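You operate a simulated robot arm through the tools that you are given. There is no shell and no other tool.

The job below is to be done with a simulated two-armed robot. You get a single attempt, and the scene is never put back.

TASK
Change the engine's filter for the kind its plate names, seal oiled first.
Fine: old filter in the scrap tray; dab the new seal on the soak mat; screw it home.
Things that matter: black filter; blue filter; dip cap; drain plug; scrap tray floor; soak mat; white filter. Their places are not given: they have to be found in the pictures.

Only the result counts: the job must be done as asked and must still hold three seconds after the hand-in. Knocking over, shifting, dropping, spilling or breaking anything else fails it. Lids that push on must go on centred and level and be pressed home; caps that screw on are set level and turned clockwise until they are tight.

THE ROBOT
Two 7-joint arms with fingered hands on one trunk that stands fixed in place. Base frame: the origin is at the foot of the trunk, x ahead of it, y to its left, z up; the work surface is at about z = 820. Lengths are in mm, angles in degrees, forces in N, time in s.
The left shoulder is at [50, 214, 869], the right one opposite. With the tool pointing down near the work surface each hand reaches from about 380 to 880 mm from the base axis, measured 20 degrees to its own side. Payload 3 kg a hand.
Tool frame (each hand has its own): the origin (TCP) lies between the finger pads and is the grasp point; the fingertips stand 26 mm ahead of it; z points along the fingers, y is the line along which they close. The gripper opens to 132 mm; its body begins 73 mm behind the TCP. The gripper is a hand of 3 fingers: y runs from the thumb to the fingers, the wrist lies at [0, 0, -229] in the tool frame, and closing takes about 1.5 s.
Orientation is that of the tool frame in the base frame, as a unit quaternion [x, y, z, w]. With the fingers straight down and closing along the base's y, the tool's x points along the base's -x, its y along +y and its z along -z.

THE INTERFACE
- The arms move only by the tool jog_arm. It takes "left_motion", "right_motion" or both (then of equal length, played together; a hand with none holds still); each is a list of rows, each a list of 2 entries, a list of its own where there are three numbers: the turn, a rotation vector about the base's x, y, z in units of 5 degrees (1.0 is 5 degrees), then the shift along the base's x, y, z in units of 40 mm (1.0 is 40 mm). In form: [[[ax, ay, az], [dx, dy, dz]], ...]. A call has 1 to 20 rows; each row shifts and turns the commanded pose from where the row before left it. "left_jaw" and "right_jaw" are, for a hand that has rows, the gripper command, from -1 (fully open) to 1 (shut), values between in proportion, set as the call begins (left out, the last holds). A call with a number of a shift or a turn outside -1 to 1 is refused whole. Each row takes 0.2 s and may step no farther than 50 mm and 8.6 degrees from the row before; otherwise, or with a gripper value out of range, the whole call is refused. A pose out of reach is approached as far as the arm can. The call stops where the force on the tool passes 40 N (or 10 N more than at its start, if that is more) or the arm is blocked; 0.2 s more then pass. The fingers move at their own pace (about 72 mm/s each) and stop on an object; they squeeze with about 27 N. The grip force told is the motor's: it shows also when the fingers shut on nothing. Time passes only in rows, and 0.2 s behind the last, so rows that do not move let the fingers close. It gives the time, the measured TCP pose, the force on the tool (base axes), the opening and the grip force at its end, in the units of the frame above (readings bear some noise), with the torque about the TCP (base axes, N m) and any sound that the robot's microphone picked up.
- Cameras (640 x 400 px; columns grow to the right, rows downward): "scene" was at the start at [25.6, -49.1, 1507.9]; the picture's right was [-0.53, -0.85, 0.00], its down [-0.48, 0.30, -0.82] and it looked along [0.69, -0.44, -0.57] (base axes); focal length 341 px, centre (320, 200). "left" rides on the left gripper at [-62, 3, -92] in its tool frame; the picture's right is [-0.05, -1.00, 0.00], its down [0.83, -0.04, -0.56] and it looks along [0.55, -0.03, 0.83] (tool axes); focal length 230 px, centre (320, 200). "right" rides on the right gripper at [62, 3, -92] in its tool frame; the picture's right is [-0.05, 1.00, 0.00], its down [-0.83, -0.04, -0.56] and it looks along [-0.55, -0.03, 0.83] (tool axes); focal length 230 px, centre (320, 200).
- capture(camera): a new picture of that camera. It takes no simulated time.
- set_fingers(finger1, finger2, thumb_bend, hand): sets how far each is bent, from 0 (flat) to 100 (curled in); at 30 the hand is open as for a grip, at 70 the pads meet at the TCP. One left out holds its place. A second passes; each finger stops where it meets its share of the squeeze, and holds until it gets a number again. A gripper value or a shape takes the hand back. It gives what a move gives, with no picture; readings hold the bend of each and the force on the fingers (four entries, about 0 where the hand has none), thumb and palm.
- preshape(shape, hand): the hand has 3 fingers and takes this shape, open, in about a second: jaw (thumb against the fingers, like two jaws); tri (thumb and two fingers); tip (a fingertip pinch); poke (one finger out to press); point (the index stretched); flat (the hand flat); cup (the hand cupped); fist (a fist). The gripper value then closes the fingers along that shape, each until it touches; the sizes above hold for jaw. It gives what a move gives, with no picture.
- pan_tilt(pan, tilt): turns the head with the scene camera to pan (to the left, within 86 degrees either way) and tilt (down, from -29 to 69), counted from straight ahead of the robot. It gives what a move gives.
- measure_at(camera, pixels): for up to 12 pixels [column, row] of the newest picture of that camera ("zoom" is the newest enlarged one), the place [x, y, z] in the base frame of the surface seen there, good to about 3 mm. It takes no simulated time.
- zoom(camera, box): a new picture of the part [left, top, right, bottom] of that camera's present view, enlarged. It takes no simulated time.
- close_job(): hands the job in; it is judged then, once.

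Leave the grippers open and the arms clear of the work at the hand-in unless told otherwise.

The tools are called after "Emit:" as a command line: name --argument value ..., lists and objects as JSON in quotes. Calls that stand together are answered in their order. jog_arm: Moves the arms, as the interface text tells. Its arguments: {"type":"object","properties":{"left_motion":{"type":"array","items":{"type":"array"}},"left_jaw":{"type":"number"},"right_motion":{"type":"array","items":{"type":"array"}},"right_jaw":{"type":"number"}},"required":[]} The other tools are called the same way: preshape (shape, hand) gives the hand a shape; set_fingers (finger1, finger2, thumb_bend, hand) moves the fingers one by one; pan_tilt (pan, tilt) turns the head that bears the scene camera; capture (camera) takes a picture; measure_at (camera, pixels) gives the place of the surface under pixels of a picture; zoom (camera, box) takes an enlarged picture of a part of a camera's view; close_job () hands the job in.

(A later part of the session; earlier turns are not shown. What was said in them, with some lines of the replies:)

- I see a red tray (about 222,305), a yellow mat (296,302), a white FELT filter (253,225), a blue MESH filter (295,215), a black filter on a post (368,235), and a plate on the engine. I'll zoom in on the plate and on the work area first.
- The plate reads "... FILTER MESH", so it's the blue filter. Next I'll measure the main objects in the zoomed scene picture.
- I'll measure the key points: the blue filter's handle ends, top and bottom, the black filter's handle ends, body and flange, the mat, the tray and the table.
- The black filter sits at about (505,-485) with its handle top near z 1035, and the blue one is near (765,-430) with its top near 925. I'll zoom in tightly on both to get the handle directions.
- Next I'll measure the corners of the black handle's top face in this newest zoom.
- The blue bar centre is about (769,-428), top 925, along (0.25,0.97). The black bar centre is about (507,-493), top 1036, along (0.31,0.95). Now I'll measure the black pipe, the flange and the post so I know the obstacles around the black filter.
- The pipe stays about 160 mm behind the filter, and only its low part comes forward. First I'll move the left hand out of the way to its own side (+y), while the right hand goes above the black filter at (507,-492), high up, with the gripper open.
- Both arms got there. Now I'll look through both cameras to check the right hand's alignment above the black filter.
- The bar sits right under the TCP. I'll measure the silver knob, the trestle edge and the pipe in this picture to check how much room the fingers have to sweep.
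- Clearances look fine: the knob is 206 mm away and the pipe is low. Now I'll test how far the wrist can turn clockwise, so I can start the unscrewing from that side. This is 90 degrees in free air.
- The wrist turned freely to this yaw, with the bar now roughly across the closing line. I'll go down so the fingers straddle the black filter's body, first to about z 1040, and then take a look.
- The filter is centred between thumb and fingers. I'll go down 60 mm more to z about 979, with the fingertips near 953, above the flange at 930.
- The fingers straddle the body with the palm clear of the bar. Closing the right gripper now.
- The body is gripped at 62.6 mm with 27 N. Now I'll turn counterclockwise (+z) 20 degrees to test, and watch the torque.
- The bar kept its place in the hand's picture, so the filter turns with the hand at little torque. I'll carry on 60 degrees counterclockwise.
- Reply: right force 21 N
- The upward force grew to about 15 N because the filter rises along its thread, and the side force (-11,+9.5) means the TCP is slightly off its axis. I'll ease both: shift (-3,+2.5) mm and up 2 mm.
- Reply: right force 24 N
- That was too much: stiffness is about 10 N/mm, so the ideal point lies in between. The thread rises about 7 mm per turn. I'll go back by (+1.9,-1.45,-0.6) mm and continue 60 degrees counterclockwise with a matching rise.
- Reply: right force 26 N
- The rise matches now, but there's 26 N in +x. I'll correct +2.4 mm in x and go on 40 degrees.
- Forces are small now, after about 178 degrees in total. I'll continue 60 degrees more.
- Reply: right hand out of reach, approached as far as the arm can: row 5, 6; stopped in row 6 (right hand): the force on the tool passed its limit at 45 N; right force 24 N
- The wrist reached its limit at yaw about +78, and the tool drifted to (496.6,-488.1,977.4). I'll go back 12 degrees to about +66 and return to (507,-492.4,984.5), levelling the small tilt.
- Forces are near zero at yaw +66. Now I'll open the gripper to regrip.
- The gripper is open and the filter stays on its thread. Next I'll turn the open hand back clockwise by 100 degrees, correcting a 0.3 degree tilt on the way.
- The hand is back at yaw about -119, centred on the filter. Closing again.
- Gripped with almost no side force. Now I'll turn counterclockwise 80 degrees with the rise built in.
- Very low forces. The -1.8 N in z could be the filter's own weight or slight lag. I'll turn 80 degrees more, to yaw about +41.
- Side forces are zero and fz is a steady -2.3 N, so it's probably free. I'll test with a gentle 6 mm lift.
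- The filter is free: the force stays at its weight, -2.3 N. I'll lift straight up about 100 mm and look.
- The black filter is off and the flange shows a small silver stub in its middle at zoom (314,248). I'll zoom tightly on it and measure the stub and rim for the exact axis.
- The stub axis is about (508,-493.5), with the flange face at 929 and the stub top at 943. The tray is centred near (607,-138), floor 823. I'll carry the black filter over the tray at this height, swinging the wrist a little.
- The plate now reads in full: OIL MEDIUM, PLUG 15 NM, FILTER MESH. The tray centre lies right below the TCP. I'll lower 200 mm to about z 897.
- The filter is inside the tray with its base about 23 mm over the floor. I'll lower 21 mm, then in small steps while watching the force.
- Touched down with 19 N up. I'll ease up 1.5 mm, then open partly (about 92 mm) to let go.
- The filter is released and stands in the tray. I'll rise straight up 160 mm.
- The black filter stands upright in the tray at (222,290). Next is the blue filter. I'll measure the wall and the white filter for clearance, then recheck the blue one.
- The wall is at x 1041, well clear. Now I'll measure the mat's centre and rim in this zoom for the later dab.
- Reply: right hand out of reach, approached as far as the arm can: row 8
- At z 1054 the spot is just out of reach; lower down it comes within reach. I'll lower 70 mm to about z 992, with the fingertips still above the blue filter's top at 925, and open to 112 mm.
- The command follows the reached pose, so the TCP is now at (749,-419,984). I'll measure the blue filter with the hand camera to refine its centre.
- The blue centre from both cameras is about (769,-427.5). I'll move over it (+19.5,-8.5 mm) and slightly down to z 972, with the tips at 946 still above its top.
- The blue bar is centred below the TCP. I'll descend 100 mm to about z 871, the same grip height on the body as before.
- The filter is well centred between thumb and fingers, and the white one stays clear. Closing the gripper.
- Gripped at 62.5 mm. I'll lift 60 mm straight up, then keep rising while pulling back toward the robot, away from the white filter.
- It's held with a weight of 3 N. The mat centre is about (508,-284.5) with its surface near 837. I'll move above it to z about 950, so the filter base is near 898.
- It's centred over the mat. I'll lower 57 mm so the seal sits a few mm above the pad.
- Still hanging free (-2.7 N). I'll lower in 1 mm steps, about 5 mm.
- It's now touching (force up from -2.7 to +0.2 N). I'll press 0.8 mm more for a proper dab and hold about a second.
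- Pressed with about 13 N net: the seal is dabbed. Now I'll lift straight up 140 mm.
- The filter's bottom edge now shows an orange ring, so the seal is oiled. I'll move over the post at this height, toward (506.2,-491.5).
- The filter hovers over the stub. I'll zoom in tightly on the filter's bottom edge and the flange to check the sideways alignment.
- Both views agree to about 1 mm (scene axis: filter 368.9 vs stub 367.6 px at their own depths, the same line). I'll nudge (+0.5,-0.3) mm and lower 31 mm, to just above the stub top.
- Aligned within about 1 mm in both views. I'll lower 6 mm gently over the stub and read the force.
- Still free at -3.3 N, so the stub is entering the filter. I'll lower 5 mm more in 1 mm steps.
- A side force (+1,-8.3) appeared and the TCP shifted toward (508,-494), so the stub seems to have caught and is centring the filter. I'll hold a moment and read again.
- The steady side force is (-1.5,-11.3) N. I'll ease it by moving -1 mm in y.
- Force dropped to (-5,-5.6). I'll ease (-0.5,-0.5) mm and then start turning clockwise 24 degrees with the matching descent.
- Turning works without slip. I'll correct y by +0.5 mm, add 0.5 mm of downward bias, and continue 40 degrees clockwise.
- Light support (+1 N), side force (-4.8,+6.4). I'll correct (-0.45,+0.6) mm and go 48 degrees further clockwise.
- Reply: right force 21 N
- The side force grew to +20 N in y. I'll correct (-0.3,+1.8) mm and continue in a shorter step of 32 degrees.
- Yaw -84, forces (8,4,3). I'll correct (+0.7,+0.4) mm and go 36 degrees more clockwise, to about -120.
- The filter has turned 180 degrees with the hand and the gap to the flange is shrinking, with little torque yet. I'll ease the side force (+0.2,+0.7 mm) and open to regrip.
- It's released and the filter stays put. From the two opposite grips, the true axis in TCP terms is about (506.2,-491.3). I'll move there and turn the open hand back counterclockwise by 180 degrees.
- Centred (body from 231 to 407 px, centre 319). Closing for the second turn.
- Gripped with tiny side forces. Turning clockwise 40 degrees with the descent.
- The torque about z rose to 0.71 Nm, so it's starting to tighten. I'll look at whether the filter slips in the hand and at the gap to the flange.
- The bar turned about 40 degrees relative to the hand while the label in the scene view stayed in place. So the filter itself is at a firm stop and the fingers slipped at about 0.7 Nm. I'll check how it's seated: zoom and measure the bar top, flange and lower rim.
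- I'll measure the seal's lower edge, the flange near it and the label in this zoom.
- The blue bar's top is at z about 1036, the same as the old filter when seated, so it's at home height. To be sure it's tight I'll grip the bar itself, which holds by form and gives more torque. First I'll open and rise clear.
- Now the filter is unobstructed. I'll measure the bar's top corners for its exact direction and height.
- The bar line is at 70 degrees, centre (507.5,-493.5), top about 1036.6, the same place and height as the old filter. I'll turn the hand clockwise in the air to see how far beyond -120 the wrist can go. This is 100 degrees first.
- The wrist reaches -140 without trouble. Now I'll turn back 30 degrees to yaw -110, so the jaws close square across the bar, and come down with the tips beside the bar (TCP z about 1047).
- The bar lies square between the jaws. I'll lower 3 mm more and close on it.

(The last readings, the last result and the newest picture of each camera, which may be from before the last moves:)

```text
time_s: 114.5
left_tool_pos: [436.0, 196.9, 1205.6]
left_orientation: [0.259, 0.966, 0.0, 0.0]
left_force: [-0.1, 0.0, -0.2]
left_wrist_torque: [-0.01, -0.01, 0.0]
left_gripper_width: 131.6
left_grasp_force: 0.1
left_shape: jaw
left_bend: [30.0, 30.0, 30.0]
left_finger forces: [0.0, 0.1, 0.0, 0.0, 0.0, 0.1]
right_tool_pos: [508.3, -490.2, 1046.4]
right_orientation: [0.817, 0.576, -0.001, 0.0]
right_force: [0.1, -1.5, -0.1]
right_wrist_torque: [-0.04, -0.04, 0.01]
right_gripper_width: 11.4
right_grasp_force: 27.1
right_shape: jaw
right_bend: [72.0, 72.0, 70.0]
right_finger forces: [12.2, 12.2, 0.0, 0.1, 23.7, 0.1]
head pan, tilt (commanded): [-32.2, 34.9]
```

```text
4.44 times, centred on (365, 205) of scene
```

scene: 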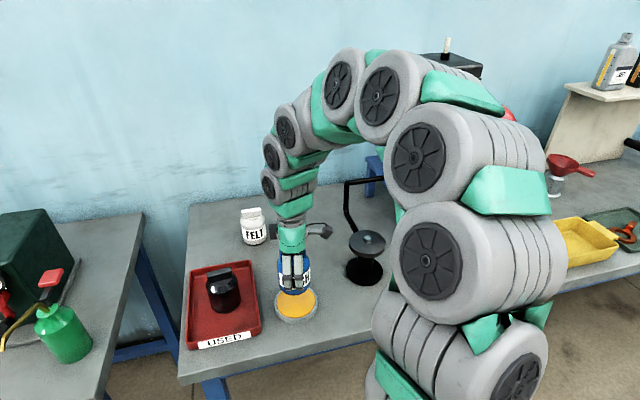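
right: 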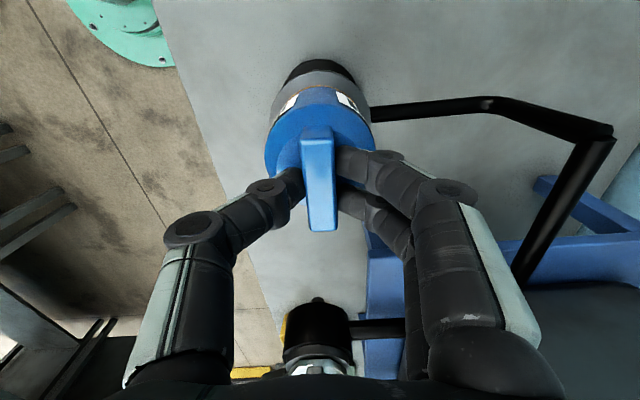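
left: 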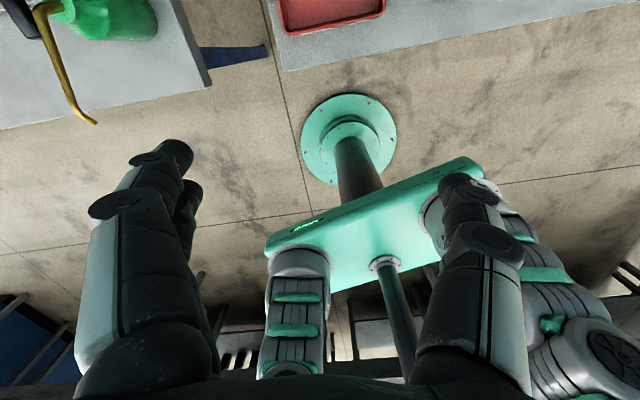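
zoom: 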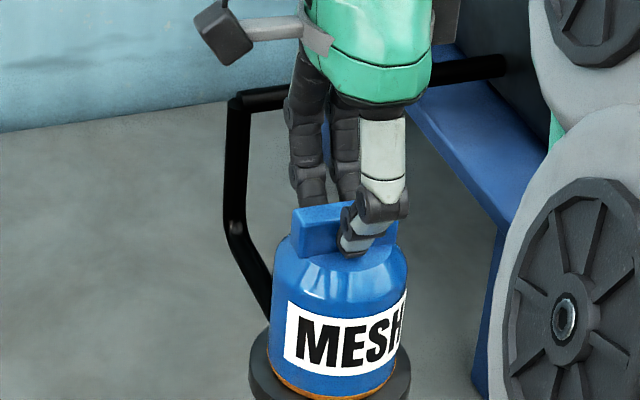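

The bar is gripped (11.4 mm, 27 N). I'll turn clockwise gently, 6 degrees, and watch the torque.

Emit:
jog_arm --right_motion '[[[0, 0, -0.4], [0, 0, 0]], [[0, 0, -0.4], [0, 0, 0]], [[0, 0, -0.4], [0, 0, 0]], [[0, 0, 0], [0, 0, 0]]]'

Emit:
capture --camera "right"

```text
time_s: 115.5
left_tool_pos: [433.9, 196.8, 1204.6]
left_orientation: [0.26, 0.965, 0.0, 0.0]
left_force: [0.0, 0.2, 0.2]
left_wrist_torque: [0.01, -0.05, -0.03]
left_gripper_width: 131.9
left_grasp_force: 0.1
left_shape: jaw
left_bend: [30.0, 30.0, 30.0]
left_finger forces: [0.1, 0.0, 0.1, 0.0, 0.0, 0.0]
right_tool_pos: [507.6, -491.1, 1045.7]
right_orientation: [0.846, 0.533, -0.001, 0.0]
right_force: [5.9, 1.7, 1.9]
right_wrist_torque: [0.01, -0.13, 0.33]
right_gripper_width: 11.8
right_grasp_force: 26.7
right_shape: jaw
right_bend: [72.0, 72.0, 70.0]
right_finger forces: [12.7, 17.2, 0.1, 0.0, 24.7, 0.0]
head pan, tilt (commanded): [-32.2, 34.9]
```

```text
taken
```

right: 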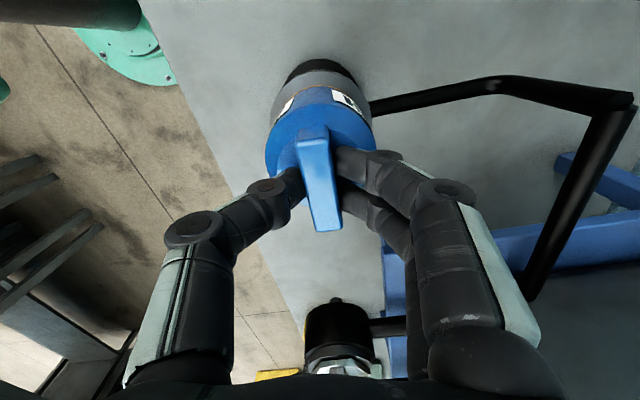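

The bar tilts slightly in the grip while the filter holds firm (0.33 Nm). I'll turn 8 degrees more to reach a higher torque.

Emit:
jog_arm --right_motion '[[[0, 0, -0.4], [0, 0, 0]], [[0, 0, -0.4], [0, 0, 0]], [[0, 0, -0.4], [0, 0, 0]], [[0, 0, -0.4], [0, 0, 0]], [[0, 0, 0], [0, 0, 0]]]'

Emit:
capture --camera "right"

```text
time_s: 116.7
left_tool_pos: [434.1, 196.9, 1206.5]
left_orientation: [0.259, 0.966, 0.0, 0.0]
left_force: [0.0, 0.5, 0.9]
left_wrist_torque: [-0.01, 0.01, -0.02]
left_gripper_width: 131.9
left_grasp_force: 0.0
left_shape: jaw
left_bend: [30.0, 30.0, 30.0]
left_finger forces: [0.0, 0.0, 0.1, 0.0, 0.0, 0.0]
right_tool_pos: [506.7, -490.9, 1045.2]
right_orientation: [0.881, 0.472, -0.001, 0.0]
right_force: [11.1, 5.9, 2.2]
right_wrist_torque: [0.03, -0.23, 0.81]
right_gripper_width: 12.3
right_grasp_force: 26.7
right_shape: jaw
right_bend: [72.0, 72.0, 70.0]
right_finger forces: [13.8, 23.2, 0.0, 0.0, 29.0, 0.1]
head pan, tilt (commanded): [-32.2, 34.9]
```

```text
taken
```

right: 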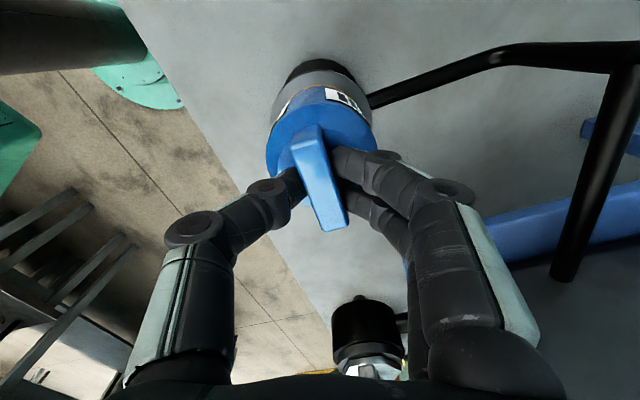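

Torque is now 0.81 Nm and the filter still hasn't moved. I'll try another 8 degrees for more torque.

Emit:
jog_arm --right_motion '[[[0, 0, -0.4], [-0.01, 0, 0]], [[0, 0, -0.4], [0, 0, 0]], [[0, 0, -0.4], [0, 0, 0]], [[0, 0, -0.4], [0, 0, 0]], [[0, 0, 0], [0, 0, 0]]]'

Emit:
capture --camera "right"

Emit:
zoom --camera "scene" --box '[340, 190, 400, 260]'

```text
time_s: 117.9
left_tool_pos: [434.4, 197.9, 1205.0]
left_orientation: [0.26, 0.966, 0.0, 0.0]
left_force: [-0.4, -0.5, 0.5]
left_wrist_torque: [-0.01, -0.02, 0.0]
left_gripper_width: 131.8
left_grasp_force: 0.1
left_shape: jaw
left_bend: [30.0, 30.0, 30.0]
left_finger forces: [0.0, 0.1, 0.0, 0.0, 0.1, 0.0]
right_tool_pos: [507.2, -491.4, 1043.9]
right_orientation: [0.912, 0.41, -0.001, 0.0]
right_force: [13.7, 6.9, 5.5]
right_wrist_torque: [0.05, -0.31, 1.29]
right_gripper_width: 12.3
right_grasp_force: 27.5
right_shape: jaw
right_bend: [72.0, 72.0, 70.0]
right_finger forces: [16.4, 32.0, 0.1, 0.1, 37.9, 0.0]
head pan, tilt (commanded): [-32.2, 34.9]
```

```text
taken
```

right: 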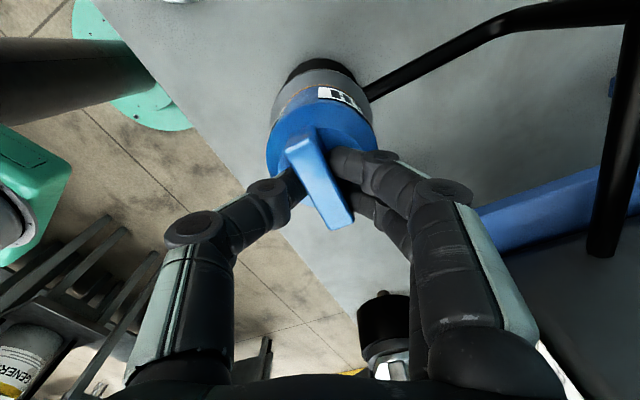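

```text
5.71 times, centred on (370, 225) of scene
```

zoom: 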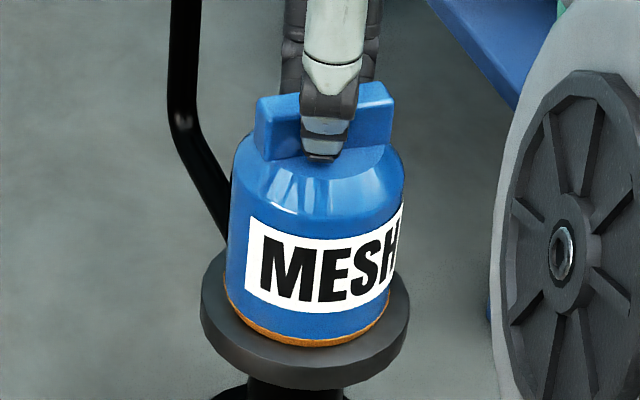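

1.29 Nm is applied and the label hasn't budged. The filter sits at a hard stop, well beyond what was needed to loosen the old one, so it's home and tight. I'll open the gripper to let go of the bar.

Emit:
jog_arm --right_motion '[[[0, 0, 0], [0, 0, 0]], [[0, 0, 0], [0, 0, 0]], [[0, 0, 0], [0, 0, 0]], [[0, 0, 0], [0, 0, 0]], [[0, 0, 0], [0, 0, 0]], [[0, 0, 0], [0, 0, 0]], [[0, 0, 0], [0, 0, 0]]]' --right_jaw -0.8

Emit:
jog_arm --right_motion '[[[0, 0, 0], [0, 0, 0.5]], [[0, 0, 0], [0, 0, 1]], [[0, 0, 0], [0, 0, 1]], [[0, 0, 0], [0, 0, 0.5]], [[0, 0, 0], [0, 0, 0]]]'

Emit:
capture --camera "scene"

Emit:
zoom --camera "scene" --box '[340, 190, 400, 260]'

```text
time_s: 119.5
left_tool_pos: [434.7, 197.8, 1206.3]
left_orientation: [0.259, 0.966, 0.0, 0.0]
left_force: [-0.2, -0.4, -0.5]
left_wrist_torque: [0.0, 0.01, -0.01]
left_gripper_width: 131.9
left_grasp_force: 0.0
left_shape: jaw
left_bend: [30.0, 30.0, 30.0]
left_finger forces: [0.0, 0.0, 0.1, 0.0, 0.0, 0.1]
right_tool_pos: [507.1, -491.7, 1045.1]
right_orientation: [0.912, 0.409, 0.0, 0.001]
right_force: [0.2, 0.8, -0.4]
right_wrist_torque: [0.0, 0.0, 0.02]
right_gripper_width: 118.5
right_grasp_force: 0.1
right_shape: jaw
right_bend: [48.0, 48.0, 44.0]
right_finger forces: [0.1, 0.0, 0.0, 0.0, 0.1, 0.1]
head pan, tilt (commanded): [-32.2, 34.9]
```

```text
time_s: 120.7
left_tool_pos: [434.8, 196.5, 1206.2]
left_orientation: [0.26, 0.966, 0.0, 0.0]
left_force: [-1.0, -0.6, -0.3]
left_wrist_torque: [0.04, 0.04, 0.02]
left_gripper_width: 131.8
left_grasp_force: 0.1
left_shape: jaw
left_bend: [30.0, 30.0, 30.0]
left_finger forces: [0.1, 0.0, 0.0, 0.0, 0.0, 0.0]
right_tool_pos: [506.4, -490.2, 1164.4]
right_orientation: [0.912, 0.41, 0.0, 0.0]
right_force: [0.2, 0.3, 0.1]
right_wrist_torque: [-0.01, 0.01, 0.0]
right_gripper_width: 118.7
right_grasp_force: 0.0
right_shape: jaw
right_bend: [48.0, 48.0, 44.0]
right_finger forces: [0.0, 0.1, 0.0, 0.0, 0.0, 0.0]
head pan, tilt (commanded): [-32.2, 34.9]
```

```text
taken
```

scene: 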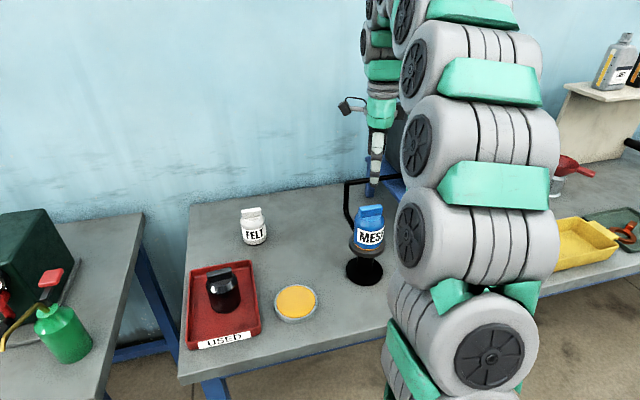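

```text
5.71 times, centred on (370, 225) of scene
```

zoom: 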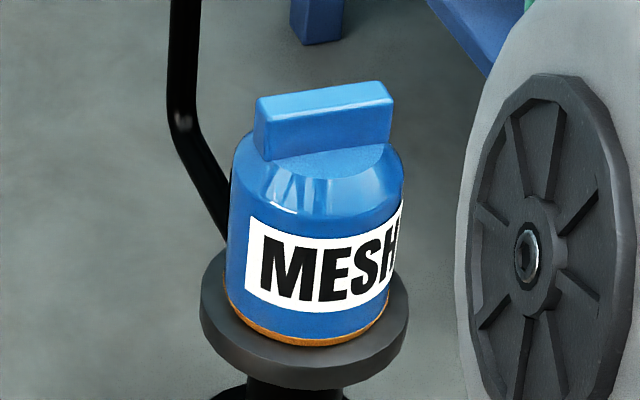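

All free: the blue filter is level on its seat, the black one is in the tray, and the white one and the mat are undisturbed. I'll return the right hand to its starting area, well clear, with the gripper fully open.

Emit:
jog_arm --right_motion '[[[0, 0, 0], [0, 0, 0.5]], [[0, 0, 1], [-0.2, 0.11, 0.04]], [[0, 0, 1], [-0.2, 0.11, 0.04]], [[0, 0, 1], [-0.2, 0.11, 0.04]], [[0, 0, 1], [-0.2, 0.11, 0.04]], [[0, 0, 1], [-0.2, 0.11, 0.04]], [[0, 0, 1], [-0.2, 0.11, 0.04]], [[0, 0, 1], [-0.2, 0.11, 0.04]], [[0, 0, 1], [-0.2, 0.11, 0.04]], [[0, 0, 1], [-0.2, 0.11, 0.04]], [[0, 0, 1], [-0.2, 0.11, 0.04]], [[0, 0, 1], [-0.2, 0.11, 0]], [[0, 0, 1], [-0.2, 0.11, 0]], [[0, 0, 1], [-0.2, 0.11, 0]], [[0, 0, 1], [-0.2, 0.11, 0]], [[0, 0, 1], [-0.2, 0.11, 0]], [[0, 0, 1], [-0.2, 0.11, 0]], [[0, 0, 1], [-0.2, 0.11, 0]], [[0, 0, 1], [-0.2, 0.11, 0]], [[0, 0, 1], [-0.2, 0.11, 0]]]' --right_jaw -1

Emit:
capture --camera "scene"

Emit:
capture --camera "right"

Emit:
zoom --camera "scene" --box '[345, 195, 393, 225]'

Emit:
measure_at --camera "zoom" --pixels '[[200, 170], [230, 172], [265, 165], [300, 160], [335, 155], [370, 150], [405, 145], [440, 140], [475, 135], [485, 150], [220, 195], [300, 185]]'

```text
time_s: 124.9
left_tool_pos: [434.8, 196.8, 1206.1]
left_orientation: [0.26, 0.966, 0.0, 0.0]
left_force: [0.1, 0.6, -0.2]
left_wrist_torque: [0.03, 0.0, 0.01]
left_gripper_width: 131.4
left_grasp_force: 0.0
left_shape: jaw
left_bend: [30.0, 30.0, 30.0]
left_finger forces: [0.0, 0.0, 0.1, 0.0, 0.0, 0.1]
right_tool_pos: [353.3, -407.2, 1200.5]
right_orientation: [0.313, 0.95, -0.001, 0.002]
right_force: [-0.9, -0.1, 0.6]
right_wrist_torque: [0.0, -0.01, 0.0]
right_gripper_width: 131.8
right_grasp_force: 0.0
right_shape: jaw
right_bend: [30.0, 30.0, 30.0]
right_finger forces: [0.0, 0.0, 0.0, 0.0, 0.0, 0.0]
head pan, tilt (commanded): [-32.2, 34.9]
```

```text
taken
```

scene: 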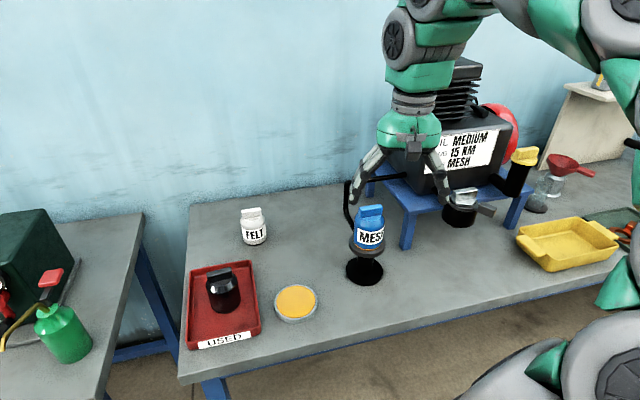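

```text
taken
```

right: 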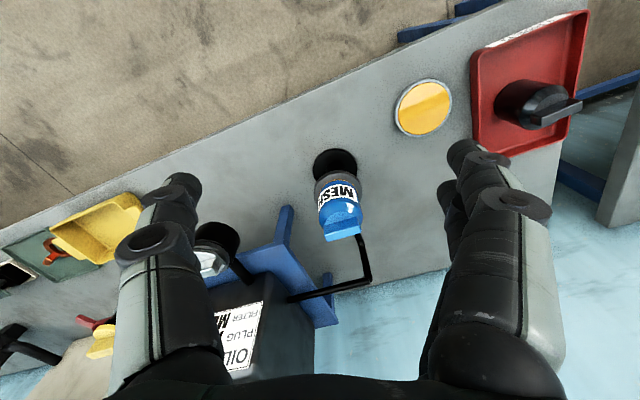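

```text
13.33 times, centred on (369, 210) of scene
```

zoom: 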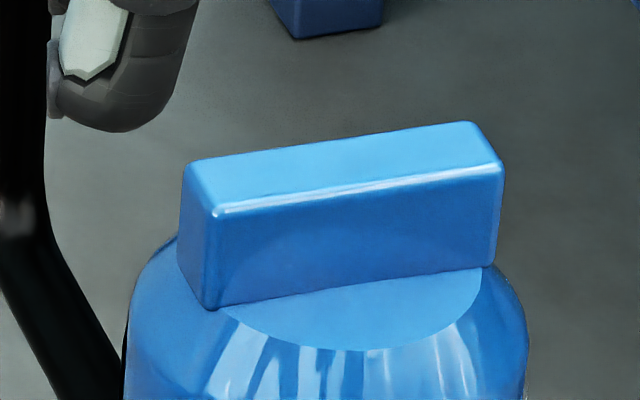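

```text
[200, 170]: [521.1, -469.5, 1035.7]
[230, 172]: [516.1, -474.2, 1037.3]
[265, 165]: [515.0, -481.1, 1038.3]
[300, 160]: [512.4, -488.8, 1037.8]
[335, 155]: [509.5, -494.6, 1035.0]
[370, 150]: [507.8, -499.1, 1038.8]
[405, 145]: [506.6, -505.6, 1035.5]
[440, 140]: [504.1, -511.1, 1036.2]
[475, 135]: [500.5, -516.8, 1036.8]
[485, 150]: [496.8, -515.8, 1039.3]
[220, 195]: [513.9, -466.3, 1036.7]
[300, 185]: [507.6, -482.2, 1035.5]
```

The blue bar's top is level at about 1036.9 across its whole length, the same height as the old filter. The black filter stands in the tray, the white filter and mat are in place, both grippers are open and both arms are clear. I'm handing the job in.

Emit:
close_job

```text
The job is handed in.
```

I changed the engine's filter for the blue MESH one its plate names and handed the job in. The tool only confirmed the hand-in; it gave no verdict.

- **Old filter:** I unscrewed the black filter and stood it upright in the scrap tray.
- **Seal:** I pressed the blue filter's seal onto the soak mat with about 13 N. An orange oil ring showed on its bottom edge afterwards.
- **New filter:** I screwed it on clockwise for about half a turn until it stopped. It then held against 1.29 Nm without moving. Its bar measured level and at the same height as the old filter's had been, within the camera's accuracy.

In the last pictures the white filter, the mat and the tray were undisturbed. Both grippers were open and both arms were clear of the work.
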